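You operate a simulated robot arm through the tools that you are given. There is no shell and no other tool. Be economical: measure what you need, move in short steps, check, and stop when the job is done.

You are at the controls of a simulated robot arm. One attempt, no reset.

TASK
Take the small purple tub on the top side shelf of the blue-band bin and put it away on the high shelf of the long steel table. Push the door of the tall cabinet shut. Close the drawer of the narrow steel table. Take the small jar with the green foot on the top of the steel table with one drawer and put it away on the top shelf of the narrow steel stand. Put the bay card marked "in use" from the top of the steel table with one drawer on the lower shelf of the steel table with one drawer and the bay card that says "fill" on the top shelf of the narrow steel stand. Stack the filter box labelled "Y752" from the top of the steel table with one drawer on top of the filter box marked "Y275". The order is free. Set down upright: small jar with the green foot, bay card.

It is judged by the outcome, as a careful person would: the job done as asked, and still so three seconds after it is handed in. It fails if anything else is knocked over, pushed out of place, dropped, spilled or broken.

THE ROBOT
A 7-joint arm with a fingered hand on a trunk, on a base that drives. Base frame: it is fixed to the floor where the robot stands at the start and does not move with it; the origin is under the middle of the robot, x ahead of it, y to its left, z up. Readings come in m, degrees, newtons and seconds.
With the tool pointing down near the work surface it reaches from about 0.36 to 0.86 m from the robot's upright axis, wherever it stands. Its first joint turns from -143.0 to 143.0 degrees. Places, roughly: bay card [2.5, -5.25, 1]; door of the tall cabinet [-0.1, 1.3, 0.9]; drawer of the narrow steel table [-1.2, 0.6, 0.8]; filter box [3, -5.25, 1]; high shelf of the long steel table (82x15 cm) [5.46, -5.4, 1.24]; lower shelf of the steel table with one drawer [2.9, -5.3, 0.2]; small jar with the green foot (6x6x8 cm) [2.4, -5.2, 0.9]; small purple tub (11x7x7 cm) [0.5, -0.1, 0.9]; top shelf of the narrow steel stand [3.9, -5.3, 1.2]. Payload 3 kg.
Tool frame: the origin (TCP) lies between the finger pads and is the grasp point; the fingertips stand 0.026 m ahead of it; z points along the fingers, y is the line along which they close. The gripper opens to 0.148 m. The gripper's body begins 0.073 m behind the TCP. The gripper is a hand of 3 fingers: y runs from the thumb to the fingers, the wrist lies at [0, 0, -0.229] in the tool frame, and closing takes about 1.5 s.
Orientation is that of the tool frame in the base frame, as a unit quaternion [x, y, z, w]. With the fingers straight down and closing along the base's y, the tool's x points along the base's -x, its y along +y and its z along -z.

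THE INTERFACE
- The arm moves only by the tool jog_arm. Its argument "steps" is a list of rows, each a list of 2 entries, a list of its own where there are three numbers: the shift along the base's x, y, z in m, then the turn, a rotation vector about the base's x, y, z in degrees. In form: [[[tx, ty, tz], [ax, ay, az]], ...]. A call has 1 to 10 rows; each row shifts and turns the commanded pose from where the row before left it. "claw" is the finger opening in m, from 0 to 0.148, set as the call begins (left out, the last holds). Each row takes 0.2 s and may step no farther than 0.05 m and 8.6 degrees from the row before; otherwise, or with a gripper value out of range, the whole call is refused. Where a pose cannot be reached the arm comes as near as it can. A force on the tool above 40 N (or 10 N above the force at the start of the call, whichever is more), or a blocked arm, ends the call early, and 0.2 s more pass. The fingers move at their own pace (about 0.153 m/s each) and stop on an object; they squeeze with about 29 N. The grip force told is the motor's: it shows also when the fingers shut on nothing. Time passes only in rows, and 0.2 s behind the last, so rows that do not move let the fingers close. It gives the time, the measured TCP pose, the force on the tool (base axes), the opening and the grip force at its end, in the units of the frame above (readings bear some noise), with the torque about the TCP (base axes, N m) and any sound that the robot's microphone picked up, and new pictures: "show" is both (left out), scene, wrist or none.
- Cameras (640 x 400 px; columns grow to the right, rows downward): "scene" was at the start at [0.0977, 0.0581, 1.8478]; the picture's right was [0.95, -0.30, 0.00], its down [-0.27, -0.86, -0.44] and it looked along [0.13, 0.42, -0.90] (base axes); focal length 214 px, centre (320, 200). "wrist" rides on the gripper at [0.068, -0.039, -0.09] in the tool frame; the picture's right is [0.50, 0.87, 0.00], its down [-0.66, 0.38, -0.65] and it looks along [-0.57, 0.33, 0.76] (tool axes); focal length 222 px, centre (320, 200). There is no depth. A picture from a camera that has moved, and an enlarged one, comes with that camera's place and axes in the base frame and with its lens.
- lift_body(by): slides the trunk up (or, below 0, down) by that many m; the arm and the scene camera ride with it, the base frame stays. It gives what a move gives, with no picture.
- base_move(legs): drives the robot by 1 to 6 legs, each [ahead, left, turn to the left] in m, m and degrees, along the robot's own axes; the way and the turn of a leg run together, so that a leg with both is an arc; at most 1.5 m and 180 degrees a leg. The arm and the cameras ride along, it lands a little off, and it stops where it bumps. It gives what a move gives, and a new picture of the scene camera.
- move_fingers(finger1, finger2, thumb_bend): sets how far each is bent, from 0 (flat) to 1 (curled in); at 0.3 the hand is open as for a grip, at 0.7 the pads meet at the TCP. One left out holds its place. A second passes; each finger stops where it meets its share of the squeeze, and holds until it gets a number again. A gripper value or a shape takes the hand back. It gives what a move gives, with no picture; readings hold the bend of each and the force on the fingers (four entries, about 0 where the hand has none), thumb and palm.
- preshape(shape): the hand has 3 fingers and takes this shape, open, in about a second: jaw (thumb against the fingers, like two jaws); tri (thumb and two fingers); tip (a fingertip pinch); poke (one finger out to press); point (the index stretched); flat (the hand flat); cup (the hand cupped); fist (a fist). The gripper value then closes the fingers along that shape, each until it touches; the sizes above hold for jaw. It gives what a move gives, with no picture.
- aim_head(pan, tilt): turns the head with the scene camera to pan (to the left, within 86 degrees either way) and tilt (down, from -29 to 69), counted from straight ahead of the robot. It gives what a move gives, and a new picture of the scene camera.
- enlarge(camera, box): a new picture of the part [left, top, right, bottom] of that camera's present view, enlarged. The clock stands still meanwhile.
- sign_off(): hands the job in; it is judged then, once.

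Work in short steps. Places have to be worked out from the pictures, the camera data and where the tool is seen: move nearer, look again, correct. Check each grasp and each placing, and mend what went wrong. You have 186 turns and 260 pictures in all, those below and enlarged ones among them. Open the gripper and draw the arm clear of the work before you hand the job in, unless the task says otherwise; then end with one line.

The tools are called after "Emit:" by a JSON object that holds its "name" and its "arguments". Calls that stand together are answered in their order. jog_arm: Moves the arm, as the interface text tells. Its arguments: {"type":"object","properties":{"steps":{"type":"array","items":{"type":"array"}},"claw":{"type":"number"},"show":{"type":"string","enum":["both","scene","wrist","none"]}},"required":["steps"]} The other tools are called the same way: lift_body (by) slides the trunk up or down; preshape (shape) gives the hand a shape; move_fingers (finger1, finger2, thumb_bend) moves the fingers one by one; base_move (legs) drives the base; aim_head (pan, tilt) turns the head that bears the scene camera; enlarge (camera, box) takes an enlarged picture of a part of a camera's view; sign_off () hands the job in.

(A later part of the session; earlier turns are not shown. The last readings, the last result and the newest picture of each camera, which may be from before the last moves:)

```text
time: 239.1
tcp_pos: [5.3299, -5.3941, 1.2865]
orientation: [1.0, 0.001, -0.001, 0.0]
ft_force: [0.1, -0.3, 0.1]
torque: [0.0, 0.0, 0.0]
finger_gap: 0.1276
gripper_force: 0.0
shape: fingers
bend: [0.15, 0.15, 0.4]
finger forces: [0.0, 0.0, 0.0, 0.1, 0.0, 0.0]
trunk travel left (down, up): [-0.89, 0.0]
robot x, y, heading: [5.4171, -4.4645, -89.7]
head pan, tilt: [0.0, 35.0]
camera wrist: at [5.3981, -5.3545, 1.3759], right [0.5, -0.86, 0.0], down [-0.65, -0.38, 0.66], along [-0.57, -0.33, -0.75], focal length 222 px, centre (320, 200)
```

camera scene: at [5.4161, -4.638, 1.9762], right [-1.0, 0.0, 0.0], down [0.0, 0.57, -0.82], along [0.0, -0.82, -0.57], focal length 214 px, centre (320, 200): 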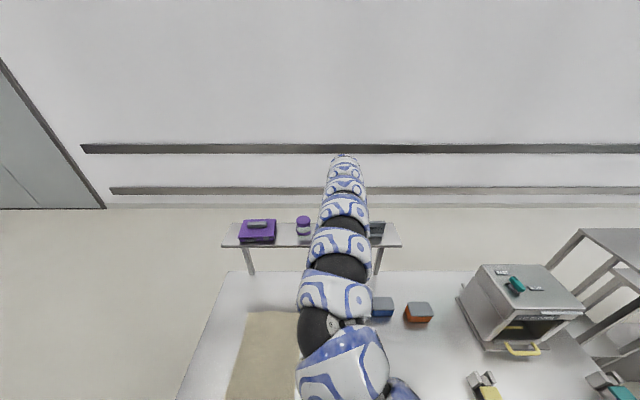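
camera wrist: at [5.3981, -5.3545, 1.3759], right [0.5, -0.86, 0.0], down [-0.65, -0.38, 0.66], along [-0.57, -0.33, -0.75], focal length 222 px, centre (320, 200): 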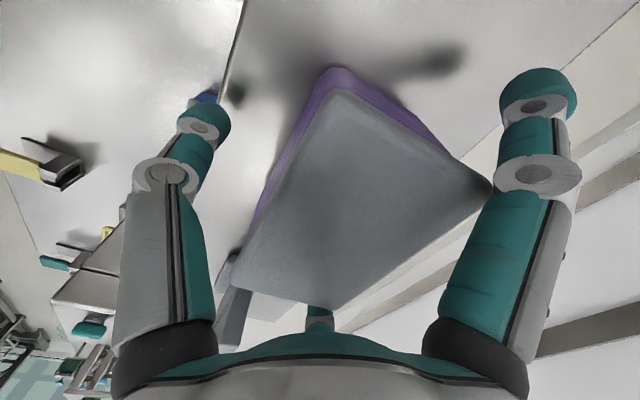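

Released. I lift straight up and back the base off.

Emit:
{"name": "jog_arm", "arguments": {"steps": [[[0, 0, 0.02], [0, 0, 0]], [[0, 0, 0.03], [0, 0, 0]], [[0, 0, 0.03], [0, 0, 0]]], "show": "wrist"}}

```text
time: 239.8
tcp_pos: [5.3304, -5.3922, 1.3664]
orientation: [1.0, 0.002, -0.001, 0.001]
ft_force: [0.6, 0.5, 1.1]
torque: [-0.02, -0.01, -0.01]
finger_gap: 0.1271
gripper_force: 0.0
shape: fingers
bend: [0.15, 0.15, 0.4]
finger forces: [0.0, 0.0, 0.1, 0.1, 0.0, 0.0]
trunk travel left (down, up): [-0.89, 0.0]
robot x, y, heading: [5.421, -4.4668, -90.4]
head pan, tilt: [0.0, 35.0]
camera wrist: at [5.3981, -5.3538, 1.4576], right [0.5, -0.86, 0.0], down [-0.65, -0.38, 0.66], along [-0.57, -0.33, -0.76], focal length 222 px, centre (320, 200)
```

wrist: 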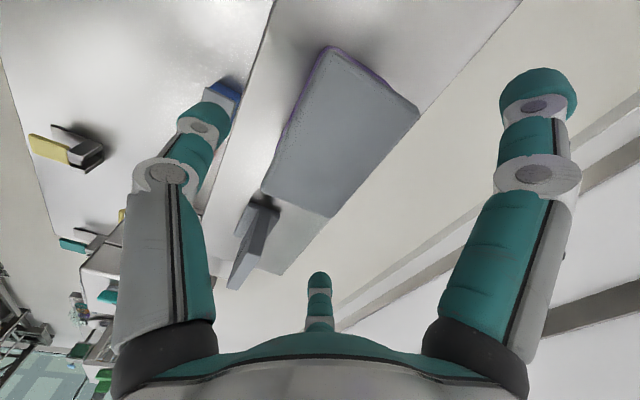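

Tub is standing well. I back off 0.5 m and look at the stand and the drawer table to the right.

Emit:
{"name": "base_move", "arguments": {"legs": [[-0.5, 0, 0]]}}

Emit:
{"name": "enlarge", "arguments": {"camera": "scene", "box": [200, 100, 440, 250]}}

Emit:
{"name": "jog_arm", "arguments": {"steps": [[[0, 0.05, -0.03], [0, 0, 0]], [[0, 0.05, -0.03], [0, 0, 0]], [[0, 0.05, -0.03], [0, 0, 0]], [[0, 0.05, -0.03], [0, 0, 0]], [[0, 0.05, -0.03], [0, 0, 0]], [[0, 0.05, -0.03], [0, 0, 0]]], "claw": 0.148, "show": "none"}}

Emit:
{"name": "base_move", "arguments": {"legs": [[0.05, -1.4, 0]]}}

```text
time: 242.8
tcp_pos: [5.3323, -4.8854, 1.368]
orientation: [1.0, 0.003, -0.002, 0.001]
ft_force: [-0.1, 0.1, 0.6]
torque: [-0.05, 0.02, -0.01]
finger_gap: 0.1275
gripper_force: 0.1
shape: fingers
bend: [0.15, 0.15, 0.4]
finger forces: [0.0, 0.1, 0.1, 0.1, 0.0, 0.0]
trunk travel left (down, up): [-0.89, 0.0]
robot x, y, heading: [5.4163, -3.9593, -89.9]
head pan, tilt: [0.0, 35.0]
camera scene: at [5.4161, -4.1273, 1.9766], right [-1.0, 0.0, 0.0], down [0.0, 0.57, -0.82], along [0.0, -0.82, -0.57], focal length 214 px, centre (320, 200)
```

scene: 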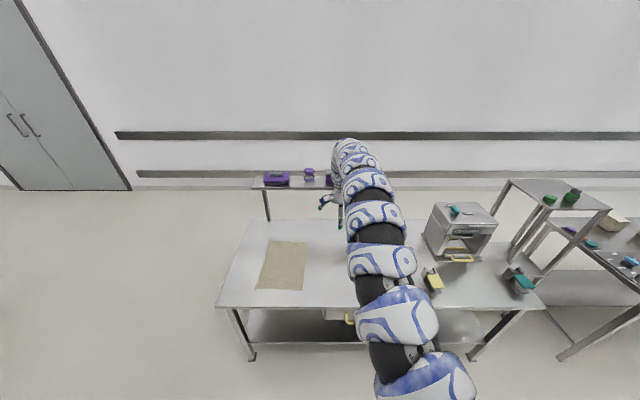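

```text
2.67 times, centred on (320, 175) of scene
camera zoom: at [5.4161, -4.1273, 1.9766], right [-1.0, 0.0, 0.0], down [0.0, 0.57, -0.82], along [0.0, -0.82, -0.57], focal length 572 px, centre (320, 267)
```

zoom: 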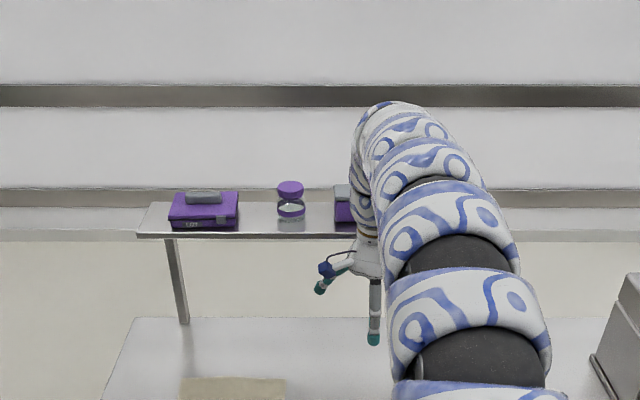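

```text
refused: row 1 steps farther than a row can; nothing moved
```

```text
time: 249.8
tcp_pos: [3.9374, -4.9474, 1.3674]
orientation: [1.0, 0.009, -0.001, 0.001]
ft_force: [0.7, 0.2, 0.2]
torque: [-0.01, 0.01, -0.03]
finger_gap: 0.1276
gripper_force: 0.0
shape: fingers
bend: [0.15, 0.15, 0.4]
finger forces: [0.1, 0.0, 0.0, 0.1, 0.0, 0.1]
trunk travel left (down, up): [-0.89, 0.0]
robot x, y, heading: [4.0111, -4.018, -89.2]
head pan, tilt: [0.0, 35.0]
camera scene: at [4.0131, -4.1893, 1.9765], right [-1.0, -0.01, 0.0], down [-0.01, 0.57, -0.82], along [0.01, -0.82, -0.57], focal length 214 px, centre (320, 200)
```

scene: 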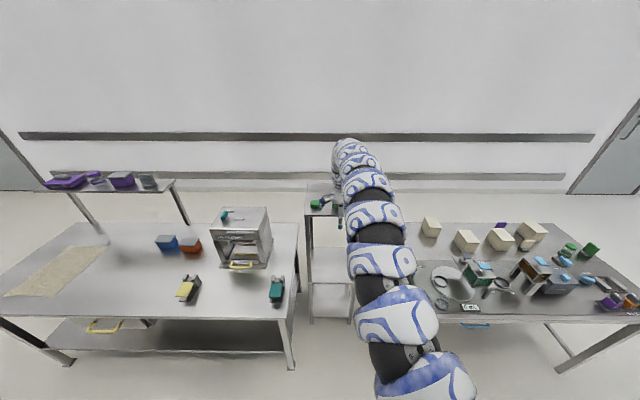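

Now I draw the arm in with legal steps.

Emit:
{"name": "jog_arm", "arguments": {"steps": [[[0, 0.04, -0.028], [0, 0, 0]], [[0, 0.04, -0.028], [0, 0, 0]], [[0, 0.04, -0.028], [0, 0, 0]], [[0, 0.04, -0.028], [0, 0, 0]], [[0, 0.04, -0.028], [0, 0, 0]], [[0, 0.04, -0.028], [0, 0, 0]], [[0, 0.04, -0.028], [0, 0, 0]], [[0, 0.04, -0.02], [0, 0, 0]]], "claw": 0.148, "show": "none"}}

Emit:
{"name": "base_move", "arguments": {"legs": [[0.0, -1.1, 0]]}}

Emit:
{"name": "aim_head", "arguments": {"pan": 0, "tilt": 45}}

```text
time: 251.6
tcp_pos: [3.9637, -4.7694, 1.0984]
orientation: [1.0, 0.009, -0.001, 0.002]
ft_force: [-0.7, 0.0, 0.9]
torque: [0.01, 0.01, -0.01]
finger_gap: 0.1479
gripper_force: 0.0
shape: jaw
bend: [0.3, 0.3, 0.3]
finger forces: [0.0, 0.0, 0.0, 0.0, 0.0, 0.1]
out of reach, approached as far as the arm can: row 3, 4, 5, 6, 7, 8
trunk travel left (down, up): [-0.89, 0.0]
robot x, y, heading: [4.0121, -4.025, -89.3]
head pan, tilt: [0.0, 35.0]
```

```text
time: 257.3
tcp_pos: [2.8568, -4.7854, 1.0974]
orientation: [1.0, 0.01, 0.0, 0.0]
ft_force: [-0.1, 0.7, 0.3]
torque: [-0.01, 0.01, -0.06]
finger_gap: 0.1481
gripper_force: 0.1
shape: jaw
bend: [0.3, 0.3, 0.3]
finger forces: [0.0, 0.0, 0.0, 0.0, 0.0, 0.0]
trunk travel left (down, up): [-0.89, 0.0]
robot x, y, heading: [2.905, -4.0343, -89.0]
head pan, tilt: [0.0, 35.0]
camera scene: at [2.9054, -4.2061, 1.9765], right [-1.0, -0.02, 0.0], down [-0.01, 0.57, -0.82], along [0.01, -0.82, -0.57], focal length 214 px, centre (320, 200)
```

scene: 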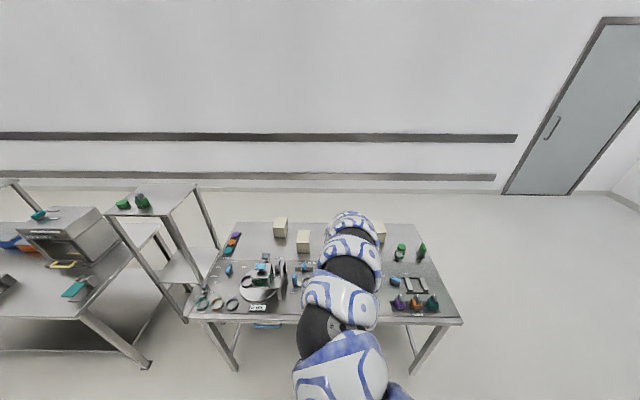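

```text
time: 258.0
tcp_pos: [2.8587, -4.7855, 1.1]
orientation: [1.0, 0.011, -0.001, 0.001]
ft_force: [-0.8, -0.2, 1.0]
torque: [0.01, 0.0, 0.02]
finger_gap: 0.148
gripper_force: 0.1
shape: jaw
bend: [0.3, 0.3, 0.3]
finger forces: [0.0, 0.0, 0.1, 0.0, 0.1, 0.0]
trunk travel left (down, up): [-0.89, 0.0]
robot x, y, heading: [2.9079, -4.0351, -89.0]
head pan, tilt: [0.0, 45.0]
camera scene: at [2.9059, -4.1993, 1.9617], right [-1.0, -0.02, 0.0], down [-0.01, 0.71, -0.71], along [0.01, -0.71, -0.71], focal length 214 px, centre (320, 200)
```

scene: 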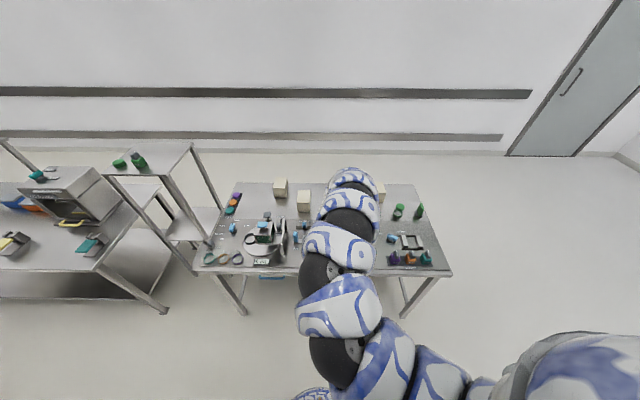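

I zoom in on both sides of the drawer table.

Emit:
{"name": "enlarge", "arguments": {"camera": "scene", "box": [190, 160, 350, 285]}}

Emit:
{"name": "enlarge", "arguments": {"camera": "scene", "box": [340, 165, 460, 285]}}

```text
3.20 times, centred on (270, 222) of scene
camera zoom: at [2.9059, -4.1993, 1.9617], right [-1.0, -0.02, 0.0], down [-0.01, 0.71, -0.71], along [0.01, -0.71, -0.71], focal length 686 px, centre (480, 128)
```

zoom: 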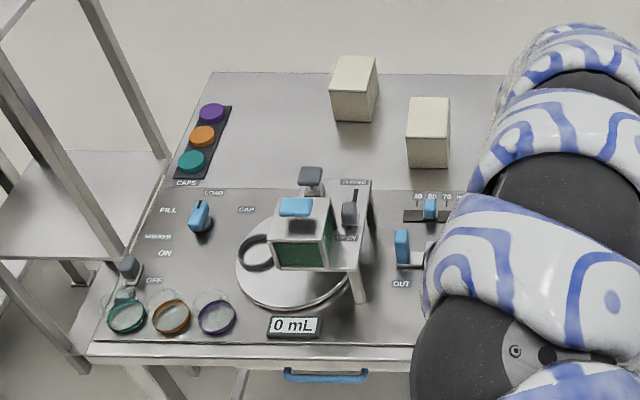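

```text
3.33 times, centred on (400, 225) of scene
camera zoom: at [2.9059, -4.1993, 1.9617], right [-1.0, -0.02, 0.0], down [-0.01, 0.71, -0.71], along [0.01, -0.71, -0.71], focal length 715 px, centre (53, 117)
```

zoom: 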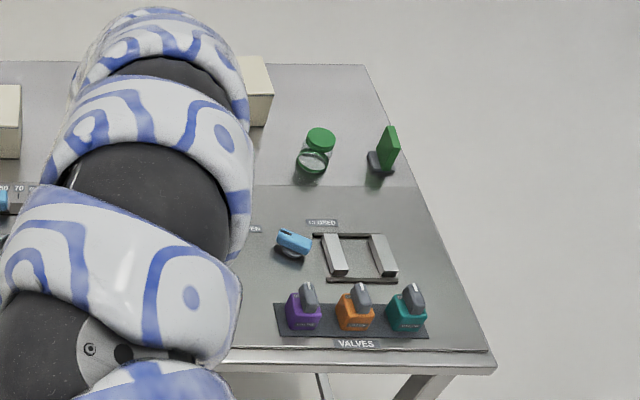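

Filter boxes are the cream blocks; the jar (green) is near (2.38,-5.15), a green card near (2.24,-5.15). I shift right 0.7 m and look from that side to see what the arm hides.

Emit:
{"name": "base_move", "arguments": {"legs": [[0.0, -0.75, 0]]}}

Emit:
{"name": "aim_head", "arguments": {"pan": 35, "tilt": 42}}

Emit:
{"name": "enlarge", "arguments": {"camera": "scene", "box": [220, 130, 420, 255]}}

```text
time: 262.1
tcp_pos: [2.1098, -4.8013, 1.0987]
orientation: [1.0, 0.014, -0.001, 0.0]
ft_force: [-0.4, 0.3, 0.8]
torque: [-0.03, -0.03, 0.0]
finger_gap: 0.1482
gripper_force: 0.1
shape: jaw
bend: [0.3, 0.3, 0.3]
finger forces: [0.0, 0.0, 0.0, 0.0, 0.0, 0.0]
trunk travel left (down, up): [-0.89, 0.0]
robot x, y, heading: [2.152, -4.0526, -88.5]
head pan, tilt: [0.0, 45.0]
camera scene: at [2.1534, -4.2154, 1.9617], right [-1.0, -0.03, 0.0], down [-0.02, 0.71, -0.71], along [0.02, -0.71, -0.71], focal length 214 px, centre (320, 200)
```

scene: 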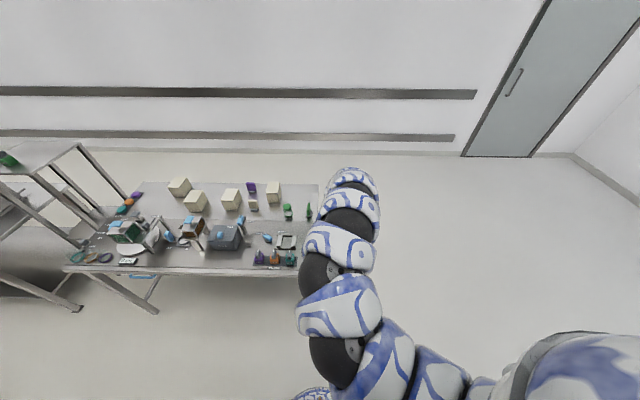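

```text
time: 263.1
tcp_pos: [2.1118, -4.8026, 1.0979]
orientation: [1.0, 0.014, 0.0, 0.001]
ft_force: [-0.1, -0.1, 0.4]
torque: [-0.02, -0.01, 0.01]
finger_gap: 0.1479
gripper_force: 0.1
shape: jaw
bend: [0.3, 0.3, 0.3]
finger forces: [0.1, 0.0, 0.2, 0.1, 0.0, 0.1]
trunk travel left (down, up): [-0.89, 0.0]
robot x, y, heading: [2.152, -4.0549, -88.5]
head pan, tilt: [35.0, 42.0]
camera scene: at [2.2016, -4.2014, 1.966], right [-0.8, -0.59, 0.0], down [-0.4, 0.54, -0.74], along [0.44, -0.6, -0.67], focal length 214 px, centre (320, 200)
```

scene: 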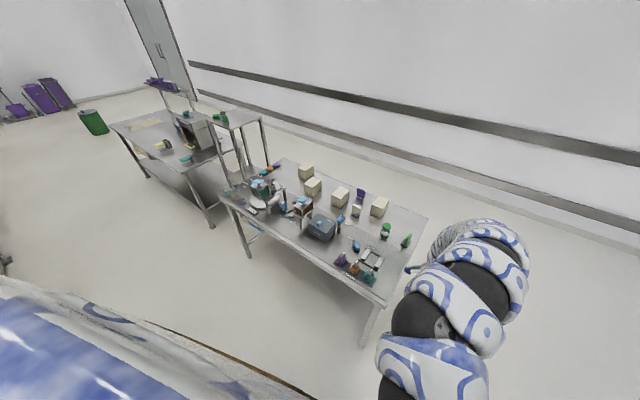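

```text
3.20 times, centred on (320, 192) of scene
camera zoom: at [2.2016, -4.2014, 1.966], right [-0.8, -0.59, 0.0], down [-0.4, 0.54, -0.74], along [0.44, -0.6, -0.67], focal length 686 px, centre (320, 224)
```

zoom: 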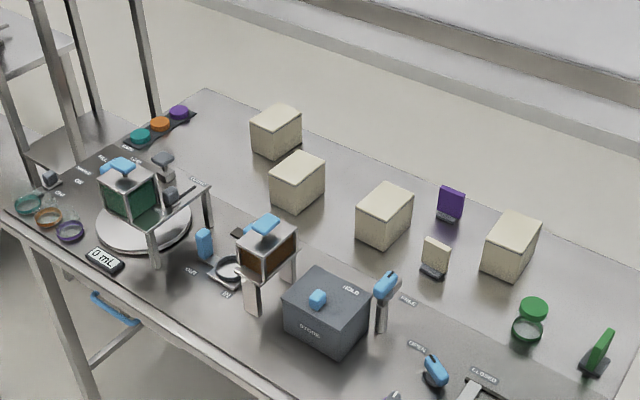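

Four cream boxes and three cards (purple, cream, green). I zoom tighter to read labels.

Emit:
{"name": "enlarge", "arguments": {"camera": "scene", "box": [330, 170, 420, 260]}}

Emit:
{"name": "enlarge", "arguments": {"camera": "scene", "box": [285, 150, 365, 230]}}

```text
4.44 times, centred on (375, 215) of scene
camera zoom: at [2.2016, -4.2014, 1.966], right [-0.8, -0.59, 0.0], down [-0.4, 0.54, -0.74], along [0.44, -0.6, -0.67], focal length 953 px, centre (76, 133)
```

zoom: 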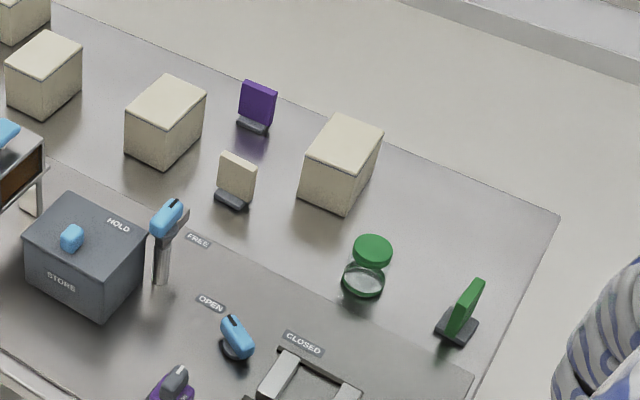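

```text
5.00 times, centred on (325, 190) of scene
camera zoom: at [2.2016, -4.2014, 1.966], right [-0.8, -0.59, 0.0], down [-0.4, 0.54, -0.74], along [0.44, -0.6, -0.67], focal length 1072 px, centre (295, 250)
```

zoom: 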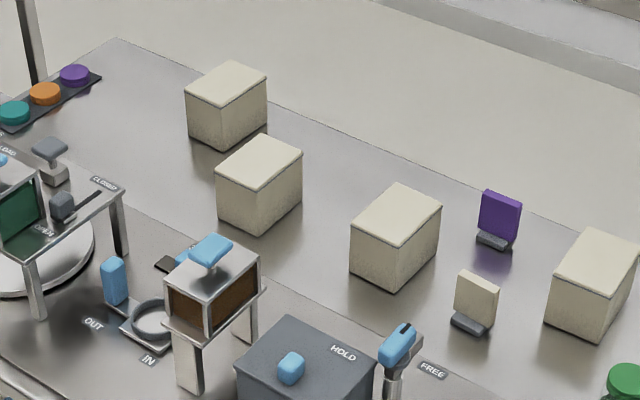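

No text visible from the front, so labels must face the back. I'll drive around the right end to behind the table, first drawing the arm in.

Emit:
{"name": "jog_arm", "arguments": {"steps": [[[0, 0.04, 0], [0, 0, 0]], [[0, 0.04, 0], [0, 0, 0]], [[0, 0.04, 0], [0, 0, 0]], [[0, 0.04, 0], [0, 0, 0]], [[0, 0.04, 0], [0, 0, 0]], [[0, 0.03, 0], [0, 0, 0]]], "show": "none"}}

Emit:
{"name": "base_move", "arguments": {"legs": [[0, -0.85, 0], [0, 0, 178.5], [-1.2, 0, 0], [-0.95, 0, 0]]}}

Emit:
{"name": "aim_head", "arguments": {"pan": -45, "tilt": 25}}

```text
time: 264.5
tcp_pos: [2.1578, -4.7645, 1.0746]
orientation: [1.0, 0.015, -0.002, -0.001]
ft_force: [-0.1, 0.1, 0.6]
torque: [0.0, -0.01, 0.0]
finger_gap: 0.1481
gripper_force: 0.0
shape: jaw
bend: [0.3, 0.3, 0.3]
finger forces: [0.0, 0.0, 0.0, 0.1, 0.0, 0.1]
out of reach, approached as far as the arm can: row 1, 2, 3, 4, 5, 6
trunk travel left (down, up): [-0.89, 0.0]
robot x, y, heading: [2.1521, -4.0526, -88.5]
head pan, tilt: [35.0, 42.0]
```

```text
time: 286.6
tcp_pos: [1.2738, -5.5223, 1.0748]
orientation: [-0.003, 1.0, -0.001, 0.002]
ft_force: [1.1, 0.3, 0.1]
torque: [-0.01, -0.04, 0.02]
finger_gap: 0.148
gripper_force: 0.1
shape: jaw
bend: [0.3, 0.3, 0.3]
finger forces: [0.1, 0.1, 0.1, 0.0, 0.0, 0.1]
trunk travel left (down, up): [-0.89, 0.0]
robot x, y, heading: [1.2601, -6.2359, 90.0]
head pan, tilt: [35.0, 42.0]
camera scene: at [1.2126, -6.0877, 1.966], right [0.82, 0.57, 0.0], down [0.38, -0.55, -0.74], along [-0.43, 0.61, -0.67], focal length 214 px, centre (320, 200)
```

scene: 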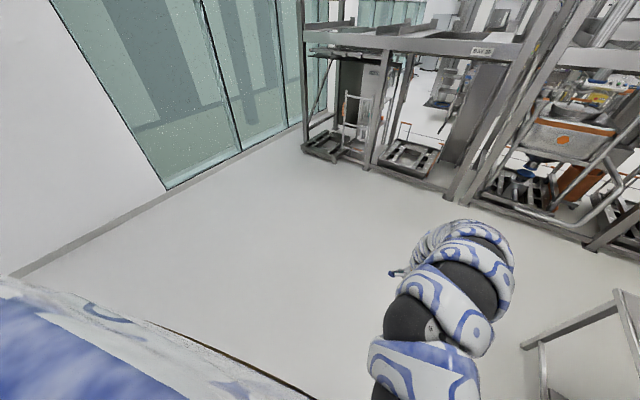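

```text
time: 288.1
tcp_pos: [1.2732, -5.5222, 1.0756]
orientation: [-0.002, 1.0, -0.001, 0.002]
ft_force: [0.0, 0.6, 0.2]
torque: [0.02, -0.01, -0.01]
finger_gap: 0.1477
gripper_force: 0.2
shape: jaw
bend: [0.3, 0.3, 0.3]
finger forces: [0.1, 0.1, 0.0, 0.0, 0.1, 0.1]
trunk travel left (down, up): [-0.89, 0.0]
robot x, y, heading: [1.2603, -6.2351, 90.2]
head pan, tilt: [-45.0, 25.0]
camera scene: at [1.3256, -6.0902, 1.9922], right [0.71, -0.71, 0.0], down [-0.3, -0.3, -0.91], along [0.64, 0.64, -0.42], focal length 214 px, centre (320, 200)
```

scene: 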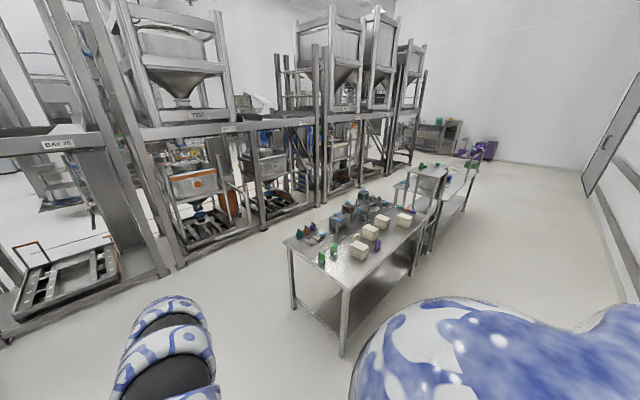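

I zoom in on the items from behind.

Emit:
{"name": "enlarge", "arguments": {"camera": "scene", "box": [300, 180, 440, 290]}}

Emit:
{"name": "enlarge", "arguments": {"camera": "scene", "box": [310, 205, 390, 270]}}

```text
3.64 times, centred on (370, 235) of scene
camera zoom: at [1.3256, -6.0902, 1.9922], right [0.71, -0.71, 0.0], down [-0.3, -0.3, -0.91], along [0.64, 0.64, -0.42], focal length 780 px, centre (138, 73)
```

zoom: 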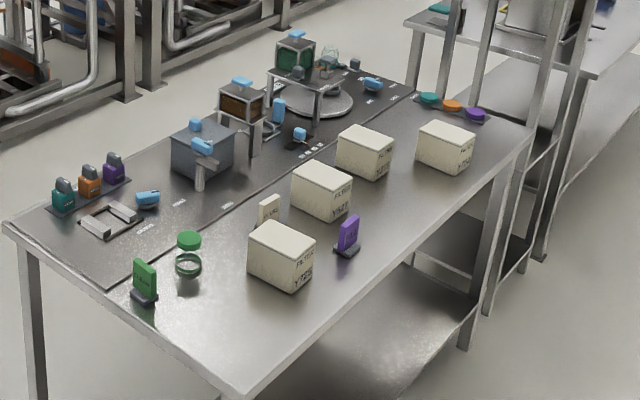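

```text
6.15 times, centred on (350, 238) of scene
camera zoom: at [1.3256, -6.0902, 1.9922], right [0.71, -0.71, 0.0], down [-0.3, -0.3, -0.91], along [0.64, 0.64, -0.42], focal length 1320 px, centre (135, -31)
```

zoom: 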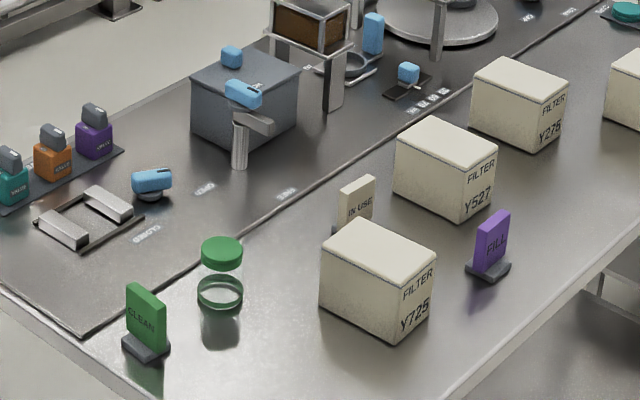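

Labels: near box reads Y725(?), then Y527, Y275, and a far one; cream card "IN USE", purple "FILL", green "CLEAN". I slide behind the table to x≈2.9 to read them straight on.

Emit:
{"name": "base_move", "arguments": {"legs": [[-0.1, -0.8, 0], [0, -0.8, 0]]}}

Emit:
{"name": "aim_head", "arguments": {"pan": -10, "tilt": 48}}

Emit:
{"name": "enlarge", "arguments": {"camera": "scene", "box": [310, 150, 470, 250]}}

```text
time: 296.2
tcp_pos: [2.862, -5.6171, 1.0747]
orientation: [-0.005, 1.0, -0.001, 0.001]
ft_force: [0.8, -0.1, 0.2]
torque: [-0.02, 0.05, 0.03]
finger_gap: 0.1479
gripper_force: 0.0
shape: jaw
bend: [0.3, 0.3, 0.3]
finger forces: [0.0, 0.0, 0.0, 0.1, 0.0, 0.0]
trunk travel left (down, up): [-0.89, 0.0]
robot x, y, heading: [2.8505, -6.3306, 90.3]
head pan, tilt: [-45.0, 25.0]
camera scene: at [2.917, -6.1858, 1.9922], right [0.71, -0.7, 0.0], down [-0.3, -0.3, -0.91], along [0.64, 0.64, -0.42], focal length 214 px, centre (320, 200)
```

scene: 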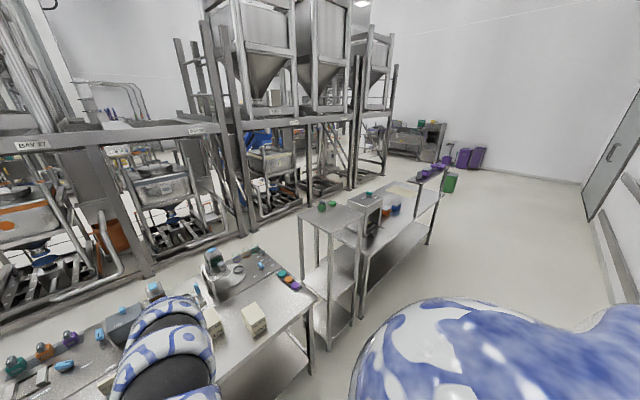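

```text
time: 297.3
tcp_pos: [2.8624, -5.6175, 1.0746]
orientation: [-0.004, 1.0, 0.0, 0.001]
ft_force: [0.2, 0.1, 0.1]
torque: [0.01, 0.02, 0.05]
finger_gap: 0.148
gripper_force: 0.0
shape: jaw
bend: [0.3, 0.3, 0.3]
finger forces: [0.1, 0.1, 0.1, 0.0, 0.0, 0.0]
trunk travel left (down, up): [-0.89, 0.0]
robot x, y, heading: [2.8496, -6.3306, 90.2]
head pan, tilt: [-10.0, 48.0]
camera scene: at [2.8648, -6.1736, 1.9575], right [0.99, -0.17, 0.0], down [-0.13, -0.73, -0.67], along [0.11, 0.66, -0.74], focal length 214 px, centre (320, 200)
```

scene: 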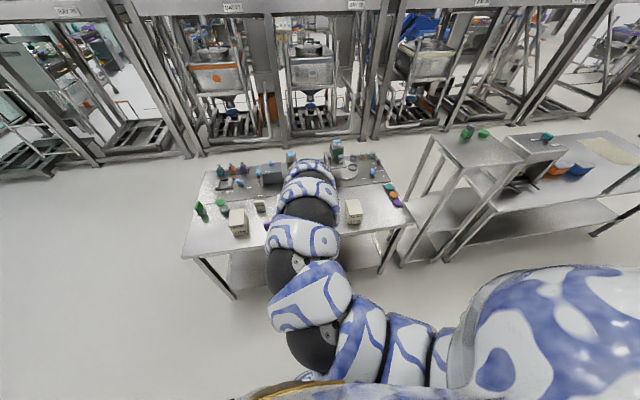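

```text
4.00 times, centred on (390, 200) of scene
camera zoom: at [2.8648, -6.1736, 1.9575], right [0.99, -0.17, 0.0], down [-0.13, -0.73, -0.67], along [0.11, 0.66, -0.74], focal length 858 px, centre (40, 200)
```

zoom: 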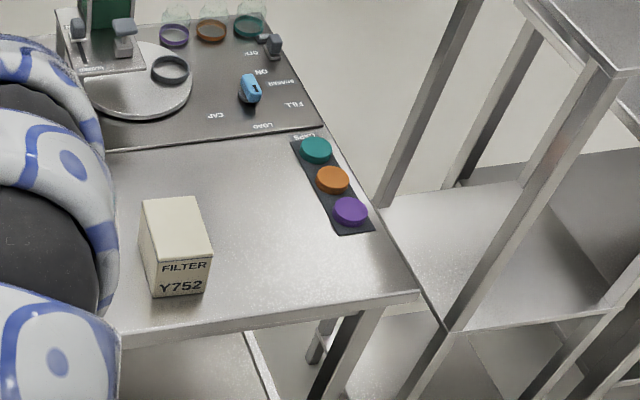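

Far box is Y752 (centre ≈(3.21,-5.37), ~7.7×12.5×9 cm), its neighbour Y275. I move to (3.2,-6.08) so the hand is above it and check with the wrist camera.

Emit:
{"name": "base_move", "arguments": {"legs": [[0.0, -0.35, 0], [0.22, 0, 0]]}}

Emit:
{"name": "jog_arm", "arguments": {"steps": [[[0, 0, 0], [0, 0, 0]]], "show": "wrist"}}

```text
time: 300.8
tcp_pos: [3.1954, -5.3978, 1.0743]
orientation: [-0.008, 1.0, -0.001, 0.003]
ft_force: [1.0, 1.2, -0.6]
torque: [-0.03, -0.02, 0.0]
finger_gap: 0.1479
gripper_force: 0.0
shape: jaw
bend: [0.3, 0.3, 0.3]
finger forces: [0.0, 0.0, 0.0, 0.1, 0.0, 0.0]
trunk travel left (down, up): [-0.89, 0.0]
robot x, y, heading: [3.193, -6.1149, 90.7]
head pan, tilt: [-10.0, 48.0]
camera scene: at [3.2031, -5.9531, 1.9573], right [0.99, -0.16, 0.0], down [-0.12, -0.73, -0.67], along [0.11, 0.66, -0.74], focal length 214 px, centre (320, 200)
```

scene: 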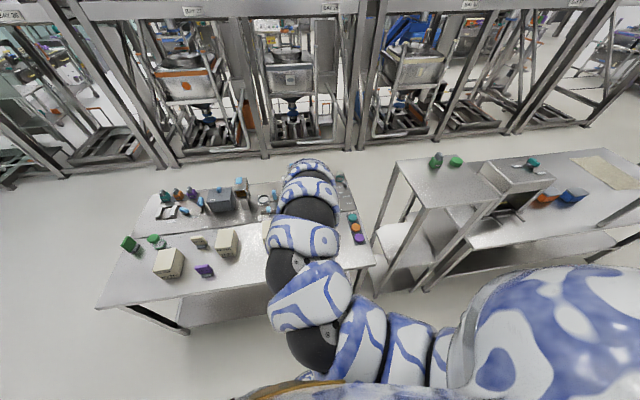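

```text
time: 301.2
tcp_pos: [3.1972, -5.3981, 1.0754]
orientation: [-0.008, 1.0, -0.001, 0.002]
ft_force: [-0.1, -0.5, 0.1]
torque: [-0.02, 0.0, -0.01]
finger_gap: 0.1481
gripper_force: 0.0
shape: jaw
bend: [0.3, 0.3, 0.3]
finger forces: [0.1, 0.0, 0.1, 0.0, 0.0, 0.1]
trunk travel left (down, up): [-0.89, 0.0]
robot x, y, heading: [3.1945, -6.1074, 90.4]
head pan, tilt: [-10.0, 48.0]
camera wrist: at [3.1283, -5.4385, 1.1648], right [-0.51, 0.86, 0.0], down [0.65, 0.39, 0.66], along [0.56, 0.34, -0.76], focal length 222 px, centre (320, 200)
```

wrist: 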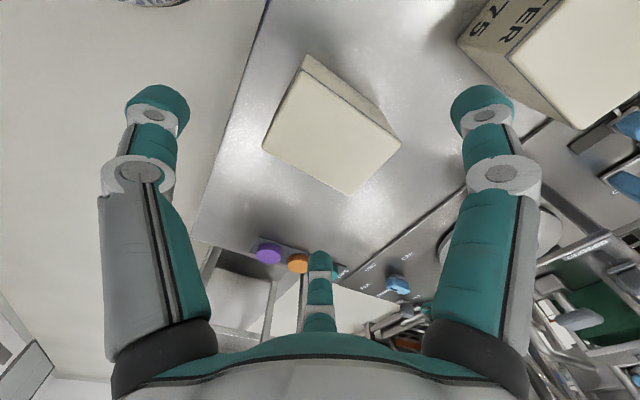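

Box Y752 top centre ≈(3.209,-5.378), top z≈0.965. I align and descend to z≈0.93 with a check on the force.

Emit:
{"name": "jog_arm", "arguments": {"steps": [[[0.012, 0.02, -0.02], [0, 0, -2]], [[0, 0, -0.04], [0, 0, 0]], [[0, 0, -0.04], [0, 0, 0]], [[0, 0, -0.03], [0, 0, 0]], [[0, 0, -0.015], [0, 0, 0]]], "show": "wrist"}}

```text
time: 302.4
tcp_pos: [3.2086, -5.3802, 0.9296]
orientation: [0.01, 1.0, -0.001, 0.001]
ft_force: [0.6, -0.8, 0.4]
torque: [-0.02, -0.02, 0.01]
finger_gap: 0.148
gripper_force: 0.1
shape: jaw
bend: [0.3, 0.3, 0.3]
finger forces: [0.0, 0.3, 0.0, 0.0, 0.1, 0.1]
trunk travel left (down, up): [-0.89, 0.0]
robot x, y, heading: [3.1916, -6.1072, 90.7]
head pan, tilt: [-10.0, 48.0]
camera wrist: at [3.14, -5.416, 1.019], right [-0.48, 0.88, 0.0], down [0.66, 0.37, 0.65], along [0.57, 0.31, -0.76], focal length 222 px, centre (320, 200)
```

wrist: 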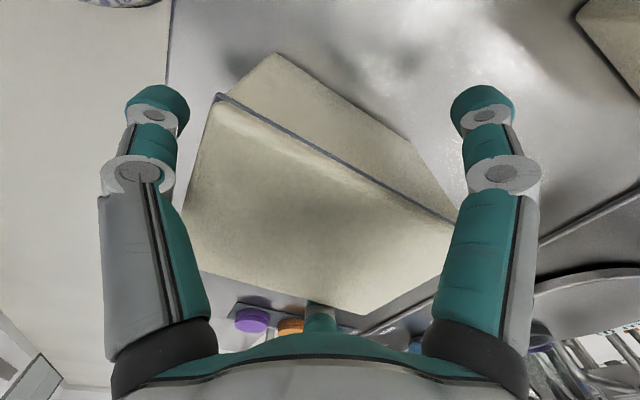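

Well centred. I close the hand.

Emit:
{"name": "jog_arm", "arguments": {"steps": [[[0, 0, 0], [0, 0, 0]], [[0, 0, 0], [0, 0, 0]], [[0, 0, 0], [0, 0, 0]], [[0, 0, 0], [0, 0, 0]], [[0, 0, 0], [0, 0, 0]], [[0, 0, 0], [0, 0, 0]], [[0, 0, 0], [0, 0, 0]]], "claw": 0.03, "show": "wrist"}}

```text
time: 304.0
tcp_pos: [3.2092, -5.3785, 0.9289]
orientation: [0.011, 1.0, -0.001, 0.001]
ft_force: [0.2, -0.6, 0.6]
torque: [0.0, -0.02, 0.02]
finger_gap: 0.0976
gripper_force: 29.4
shape: jaw
bend: [0.34, 0.29, 0.74]
finger forces: [22.7, 22.5, 0.0, 0.0, 26.0, 0.0]
trunk travel left (down, up): [-0.89, 0.0]
robot x, y, heading: [3.1927, -6.1092, 90.8]
head pan, tilt: [-10.0, 48.0]
camera wrist: at [3.1404, -5.4159, 1.019], right [-0.48, 0.88, 0.0], down [0.66, 0.37, 0.66], along [0.57, 0.31, -0.76], focal length 222 px, centre (320, 200)
```

wrist: 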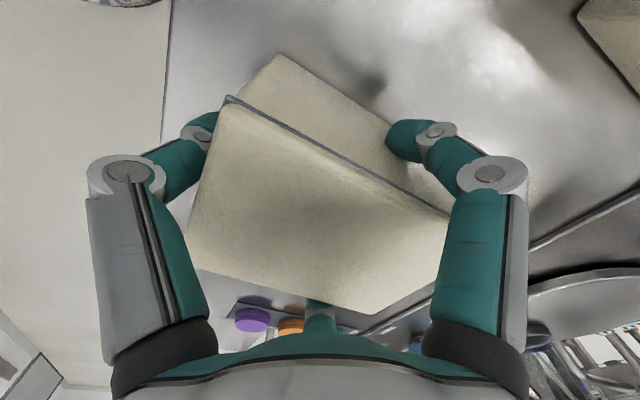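

Grip balanced (22/22/26 N). I lift gently.

Emit:
{"name": "jog_arm", "arguments": {"steps": [[[0, 0, 0.015], [0, 0, 0]], [[0, 0, 0.03], [0, 0, 0]], [[0, 0, 0.04], [0, 0, 0]], [[0, 0, 0.04], [0, 0, 0]]], "show": "wrist"}}

```text
time: 305.0
tcp_pos: [3.2101, -5.3774, 1.0535]
orientation: [0.01, 1.0, -0.001, 0.002]
ft_force: [0.5, 0.5, -2.4]
torque: [-0.04, 0.01, -0.02]
finger_gap: 0.0975
gripper_force: 28.7
shape: jaw
bend: [0.34, 0.29, 0.74]
finger forces: [22.9, 22.7, 0.0, 0.0, 25.7, 0.1]
trunk travel left (down, up): [-0.89, 0.0]
robot x, y, heading: [3.1915, -6.1132, 90.4]
head pan, tilt: [-10.0, 48.0]
camera wrist: at [3.1409, -5.4158, 1.1445], right [-0.48, 0.88, 0.0], down [0.66, 0.37, 0.66], along [0.57, 0.32, -0.76], focal length 222 px, centre (320, 200)
```

wrist: 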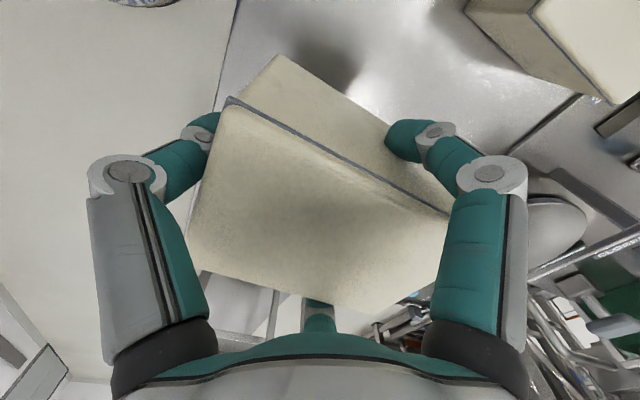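

Held. I raise a bit more and zoom the wrist view at Y275 (upper right) to measure it.

Emit:
{"name": "jog_arm", "arguments": {"steps": [[[0, 0, 0.03], [0, 0, 0]], [[-0.03, 0, 0.01], [0, 0, 0]]], "show": "wrist"}}

```text
time: 305.6
tcp_pos: [3.177, -5.3773, 1.0944]
orientation: [0.009, 1.0, -0.003, 0.003]
ft_force: [0.1, 0.1, -2.8]
torque: [-0.04, 0.02, 0.01]
finger_gap: 0.0973
gripper_force: 29.3
shape: jaw
bend: [0.34, 0.29, 0.74]
finger forces: [23.0, 22.7, 0.0, 0.1, 25.8, 0.1]
trunk travel left (down, up): [-0.89, 0.0]
robot x, y, heading: [3.1928, -6.1112, 90.7]
head pan, tilt: [-10.0, 48.0]
camera wrist: at [3.1067, -5.4153, 1.1847], right [-0.48, 0.88, 0.0], down [0.66, 0.37, 0.66], along [0.58, 0.31, -0.76], focal length 222 px, centre (320, 200)
```

wrist: 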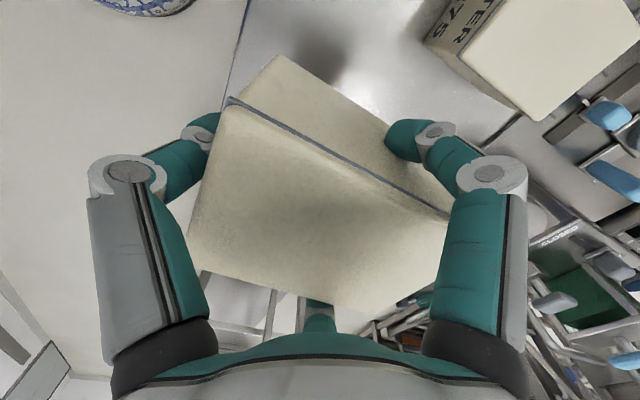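

Y275 centre ≈(3.034,-5.238). I move the base 0.1 ahead, then carry the box over it at safe height.

Emit:
{"name": "base_move", "arguments": {"legs": [[0.1, 0.1, 0]]}}

Emit:
{"name": "jog_arm", "arguments": {"steps": [[[0, 0, 0.0], [0, 0, 0]]], "show": "wrist"}}

```text
time: 306.9
tcp_pos: [3.073, -5.2769, 1.094]
orientation: [0.009, 1.0, -0.002, 0.001]
ft_force: [-0.4, 0.3, -2.9]
torque: [-0.05, -0.01, -0.03]
finger_gap: 0.0973
gripper_force: 28.4
shape: jaw
bend: [0.34, 0.29, 0.74]
finger forces: [23.1, 22.7, 0.0, 0.0, 25.7, 0.0]
trunk travel left (down, up): [-0.89, 0.0]
robot x, y, heading: [3.0862, -6.0132, 90.7]
head pan, tilt: [-10.0, 48.0]
camera scene: at [3.0989, -5.8526, 1.9573], right [0.99, -0.16, 0.0], down [-0.12, -0.73, -0.67], along [0.11, 0.66, -0.74], focal length 214 px, centre (320, 200)
```

scene: 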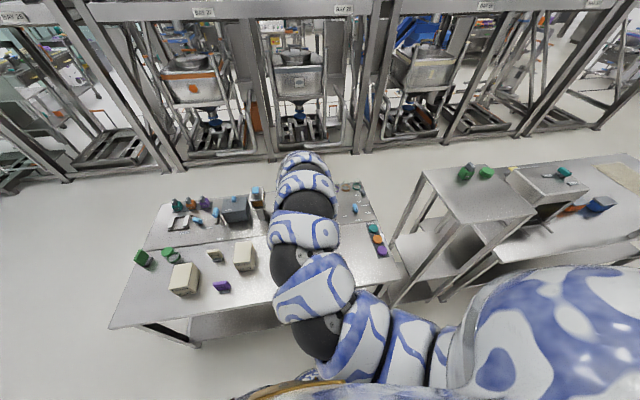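

```text
time: 307.3
tcp_pos: [3.0748, -5.2781, 1.0954]
orientation: [0.01, 1.0, -0.001, 0.002]
ft_force: [-0.2, 0.5, -2.9]
torque: [-0.03, 0.05, 0.02]
finger_gap: 0.0972
gripper_force: 29.3
shape: jaw
bend: [0.34, 0.29, 0.74]
finger forces: [23.0, 22.7, 0.1, 0.0, 25.6, 0.0]
trunk travel left (down, up): [-0.89, 0.0]
robot x, y, heading: [3.0875, -6.0098, 90.6]
head pan, tilt: [-10.0, 48.0]
camera wrist: at [3.0058, -5.315, 1.1847], right [-0.48, 0.88, 0.0], down [0.66, 0.37, 0.66], along [0.57, 0.31, -0.76], focal length 222 px, centre (320, 200)
```

wrist: 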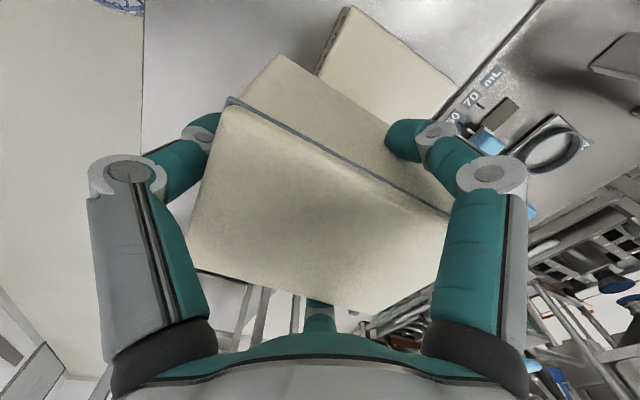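

Y275's other side measured: centre (3.033,-5.240). I shift over it, turn 3°, and look.

Emit:
{"name": "jog_arm", "arguments": {"steps": [[[-0.023, 0.017, 0], [0, 0, 1.5]], [[-0.023, 0.017, 0], [0, 0, 1.5]]], "show": "wrist"}}

```text
time: 307.9
tcp_pos: [3.0276, -5.243, 1.0936]
orientation: [-0.016, 1.0, -0.001, 0.002]
ft_force: [-0.7, -0.8, -2.8]
torque: [0.0, 0.0, 0.0]
finger_gap: 0.0973
gripper_force: 29.1
shape: jaw
bend: [0.34, 0.29, 0.74]
finger forces: [22.8, 22.6, 0.0, 0.1, 25.4, 0.0]
trunk travel left (down, up): [-0.89, 0.0]
robot x, y, heading: [3.0893, -6.017, 90.8]
head pan, tilt: [-10.0, 48.0]
camera wrist: at [2.9608, -5.2841, 1.184], right [-0.53, 0.85, 0.0], down [0.64, 0.4, 0.66], along [0.56, 0.34, -0.76], focal length 222 px, centre (320, 200)
```

wrist: 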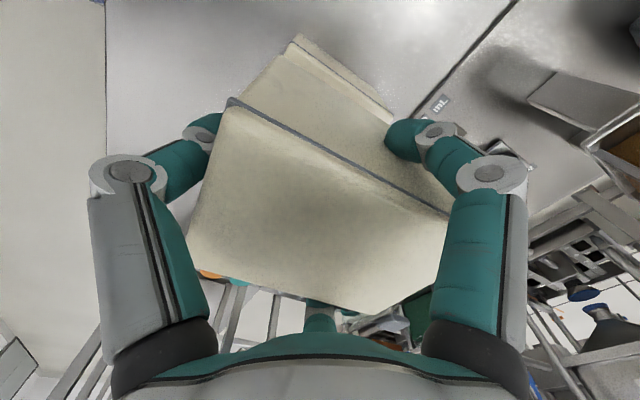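

Edges line up. I descend until contact.

Emit:
{"name": "jog_arm", "arguments": {"steps": [[[0, 0, -0.03], [0, 0, 0]], [[0, 0, -0.02], [0, 0, 0]], [[0, 0, -0.01], [0, 0, 0]], [[0, 0, -0.005], [0, 0, 0]]], "show": "none"}}

Emit:
{"name": "jog_arm", "arguments": {"steps": [[[0, 0, -0.004], [0, 0, 0]], [[0, 0, -0.003], [0, 0, 0]]], "show": "none"}}

```text
time: 308.9
tcp_pos: [3.0283, -5.2447, 1.0304]
orientation: [-0.017, 1.0, -0.001, 0.002]
ft_force: [-1.2, 0.3, -3.1]
torque: [-0.07, 0.01, 0.0]
finger_gap: 0.097
gripper_force: 28.8
shape: jaw
bend: [0.34, 0.29, 0.74]
finger forces: [22.7, 22.6, 0.1, 0.1, 25.2, 0.1]
trunk travel left (down, up): [-0.89, 0.0]
robot x, y, heading: [3.0877, -6.01, 90.8]
head pan, tilt: [-10.0, 48.0]
```

```text
time: 309.5
tcp_pos: [3.0278, -5.2441, 1.0265]
orientation: [-0.016, 1.0, 0.002, 0.001]
ft_force: [0.6, -0.7, 33.1]
torque: [-0.33, -0.23, 0.05]
finger_gap: 0.0962
gripper_force: 29.1
shape: jaw
bend: [0.34, 0.28, 0.74]
finger forces: [25.1, 24.6, 0.1, 0.0, 28.5, 0.0]
trunk travel left (down, up): [-0.89, 0.0]
robot x, y, heading: [3.0898, -6.0143, 90.7]
head pan, tilt: [-10.0, 48.0]
```

Contact. I ease up 3 mm and release.

Emit:
{"name": "jog_arm", "arguments": {"steps": [[[0, 0, 0.003], [0, 0, 0]]], "show": "none"}}

Emit:
{"name": "move_fingers", "arguments": {"finger1": 0.22, "finger2": 0.22, "thumb_bend": 0.22}}

Emit:
{"name": "jog_arm", "arguments": {"steps": [[[0, 0, 0.03], [0, 0, 0]], [[0, 0, 0.04], [0, 0, 0]]], "show": "wrist"}}

```text
time: 309.9
tcp_pos: [3.0282, -5.2433, 1.0261]
orientation: [-0.017, 1.0, -0.001, 0.001]
ft_force: [-0.5, 2.5, 19.4]
torque: [-0.08, -0.13, 0.03]
finger_gap: 0.0963
gripper_force: 28.5
shape: jaw
bend: [0.34, 0.28, 0.74]
finger forces: [26.1, 25.5, 0.1, 0.0, 26.8, 0.0]
trunk travel left (down, up): [-0.89, 0.0]
robot x, y, heading: [3.0902, -6.0125, 90.8]
head pan, tilt: [-10.0, 48.0]
```

```text
time: 310.9
tcp_pos: [3.0276, -5.245, 1.026]
orientation: [-0.017, 1.0, -0.001, 0.002]
ft_force: [0.3, 0.1, -1.1]
torque: [-0.01, 0.0, 0.02]
finger_gap: 0.1425
gripper_force: 0.1
shape: fingers
bend: [0.22, 0.22, 0.22]
finger forces: [0.0, 0.0, 0.0, 0.0, 0.1, 0.0]
trunk travel left (down, up): [-0.89, 0.0]
robot x, y, heading: [3.0895, -6.0101, 90.4]
head pan, tilt: [-10.0, 48.0]
```

```text
time: 311.5
tcp_pos: [3.0288, -5.2447, 1.0964]
orientation: [-0.017, 1.0, 0.0, 0.002]
ft_force: [-1.0, -0.6, 0.8]
torque: [0.01, -0.02, 0.0]
finger_gap: 0.1428
gripper_force: 0.1
shape: fingers
bend: [0.22, 0.22, 0.22]
finger forces: [0.1, 0.0, 0.0, 0.0, 0.0, 0.0]
trunk travel left (down, up): [-0.89, 0.0]
robot x, y, heading: [3.089, -6.0095, 90.8]
head pan, tilt: [-10.0, 48.0]
camera wrist: at [2.9616, -5.2869, 1.1866], right [-0.53, 0.85, 0.0], down [0.64, 0.4, 0.66], along [0.56, 0.35, -0.75], focal length 222 px, centre (320, 200)
```

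wrist: 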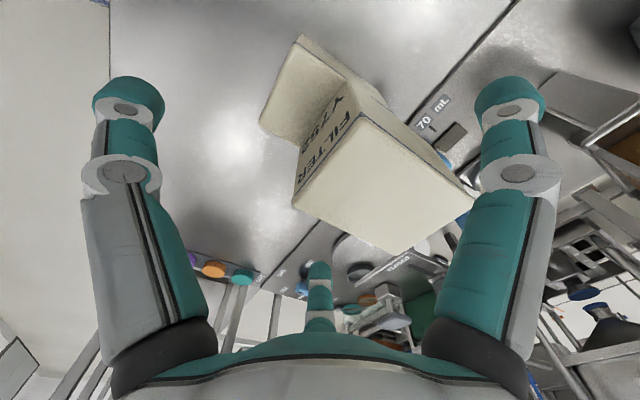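

The upper box sits about 4.7 cm too far in +y (it had slid in the grip). It's just stable, so I regrasp it at the same pose, and move it back.

Emit:
{"name": "jog_arm", "arguments": {"steps": [[[0, 0, -0.03], [0, 0, 0]], [[0, 0, -0.03], [0, 0, 0]], [[0, 0, -0.006], [0, 0, 0]]], "show": "none"}}

Emit:
{"name": "jog_arm", "arguments": {"steps": [[[0, 0, 0], [0, 0, 0]], [[0, 0, 0], [0, 0, 0]], [[0, 0, 0], [0, 0, 0]], [[0, 0, 0], [0, 0, 0]], [[0, 0, 0], [0, 0, 0]], [[0, 0, 0], [0, 0, 0]], [[0, 0, 0], [0, 0, 0]]], "claw": 0.03, "show": "wrist"}}

```text
time: 312.3
tcp_pos: [3.0287, -5.2442, 1.03]
orientation: [-0.017, 1.0, -0.001, 0.002]
ft_force: [-0.6, 0.2, -0.5]
torque: [0.02, -0.02, 0.0]
finger_gap: 0.1429
gripper_force: 0.1
shape: fingers
bend: [0.22, 0.22, 0.22]
finger forces: [0.0, 0.0, 0.0, 0.0, 0.1, 0.0]
trunk travel left (down, up): [-0.89, 0.0]
robot x, y, heading: [3.0926, -6.0114, 90.6]
head pan, tilt: [-10.0, 48.0]
```

```text
time: 313.9
tcp_pos: [3.0272, -5.2454, 1.0307]
orientation: [-0.017, 1.0, 0.0, 0.001]
ft_force: [-1.9, 5.4, 13.8]
torque: [0.33, 0.17, 0.01]
finger_gap: 0.0682
gripper_force: 0.1
shape: jaw
bend: [0.39, 0.39, 0.7]
finger forces: [15.3, 13.2, 0.0, 0.0, 0.0, 0.1]
trunk travel left (down, up): [-0.89, 0.0]
robot x, y, heading: [3.0891, -6.0125, 90.6]
head pan, tilt: [-10.0, 48.0]
camera wrist: at [2.9618, -5.2868, 1.1202], right [-0.53, 0.85, 0.0], down [0.64, 0.4, 0.66], along [0.56, 0.35, -0.76], focal length 222 px, centre (320, 200)
```

wrist: 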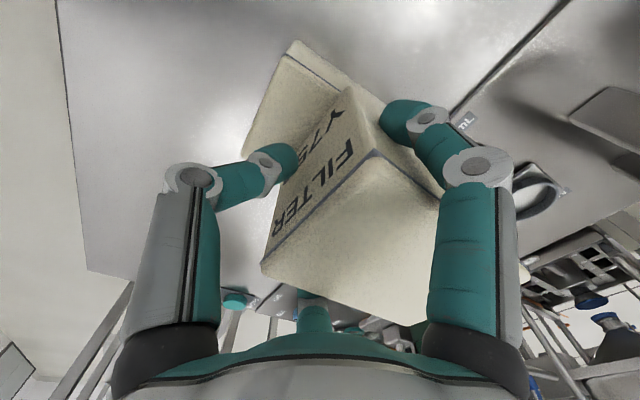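

The fingers pinch only its near corners and the thumb finds nothing. I open at once, rise and re-measure.

Emit:
{"name": "move_fingers", "arguments": {"finger1": 0.2, "finger2": 0.2, "thumb_bend": 0.15}}

Emit:
{"name": "jog_arm", "arguments": {"steps": [[[0, 0, 0.03], [0, 0, 0]], [[0, 0, 0.04], [0, 0, 0]]], "show": "wrist"}}

```text
time: 314.9
tcp_pos: [3.0287, -5.245, 1.0297]
orientation: [-0.017, 1.0, -0.001, 0.002]
ft_force: [-0.2, -0.1, 0.0]
torque: [-0.02, 0.01, 0.03]
finger_gap: 0.1512
gripper_force: 0.0
shape: fingers
bend: [0.2, 0.2, 0.15]
finger forces: [0.1, 0.0, 0.0, 0.0, 0.0, 0.0]
trunk travel left (down, up): [-0.89, 0.0]
robot x, y, heading: [3.088, -6.0121, 90.6]
head pan, tilt: [-10.0, 48.0]
```

```text
time: 315.5
tcp_pos: [3.0289, -5.2448, 1.1023]
orientation: [-0.017, 1.0, 0.0, 0.002]
ft_force: [0.2, 0.0, 0.6]
torque: [0.03, 0.04, 0.01]
finger_gap: 0.1512
gripper_force: 0.0
shape: fingers
bend: [0.2, 0.2, 0.15]
finger forces: [0.0, 0.1, 0.0, 0.1, 0.0, 0.1]
trunk travel left (down, up): [-0.89, 0.0]
robot x, y, heading: [3.0901, -6.0106, 90.6]
head pan, tilt: [-10.0, 48.0]
camera wrist: at [2.9623, -5.2858, 1.1924], right [-0.53, 0.85, 0.0], down [0.64, 0.4, 0.66], along [0.56, 0.35, -0.75], focal length 222 px, centre (320, 200)
```

wrist: 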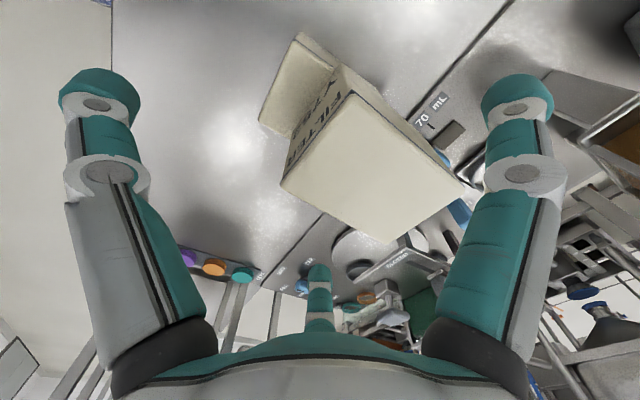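

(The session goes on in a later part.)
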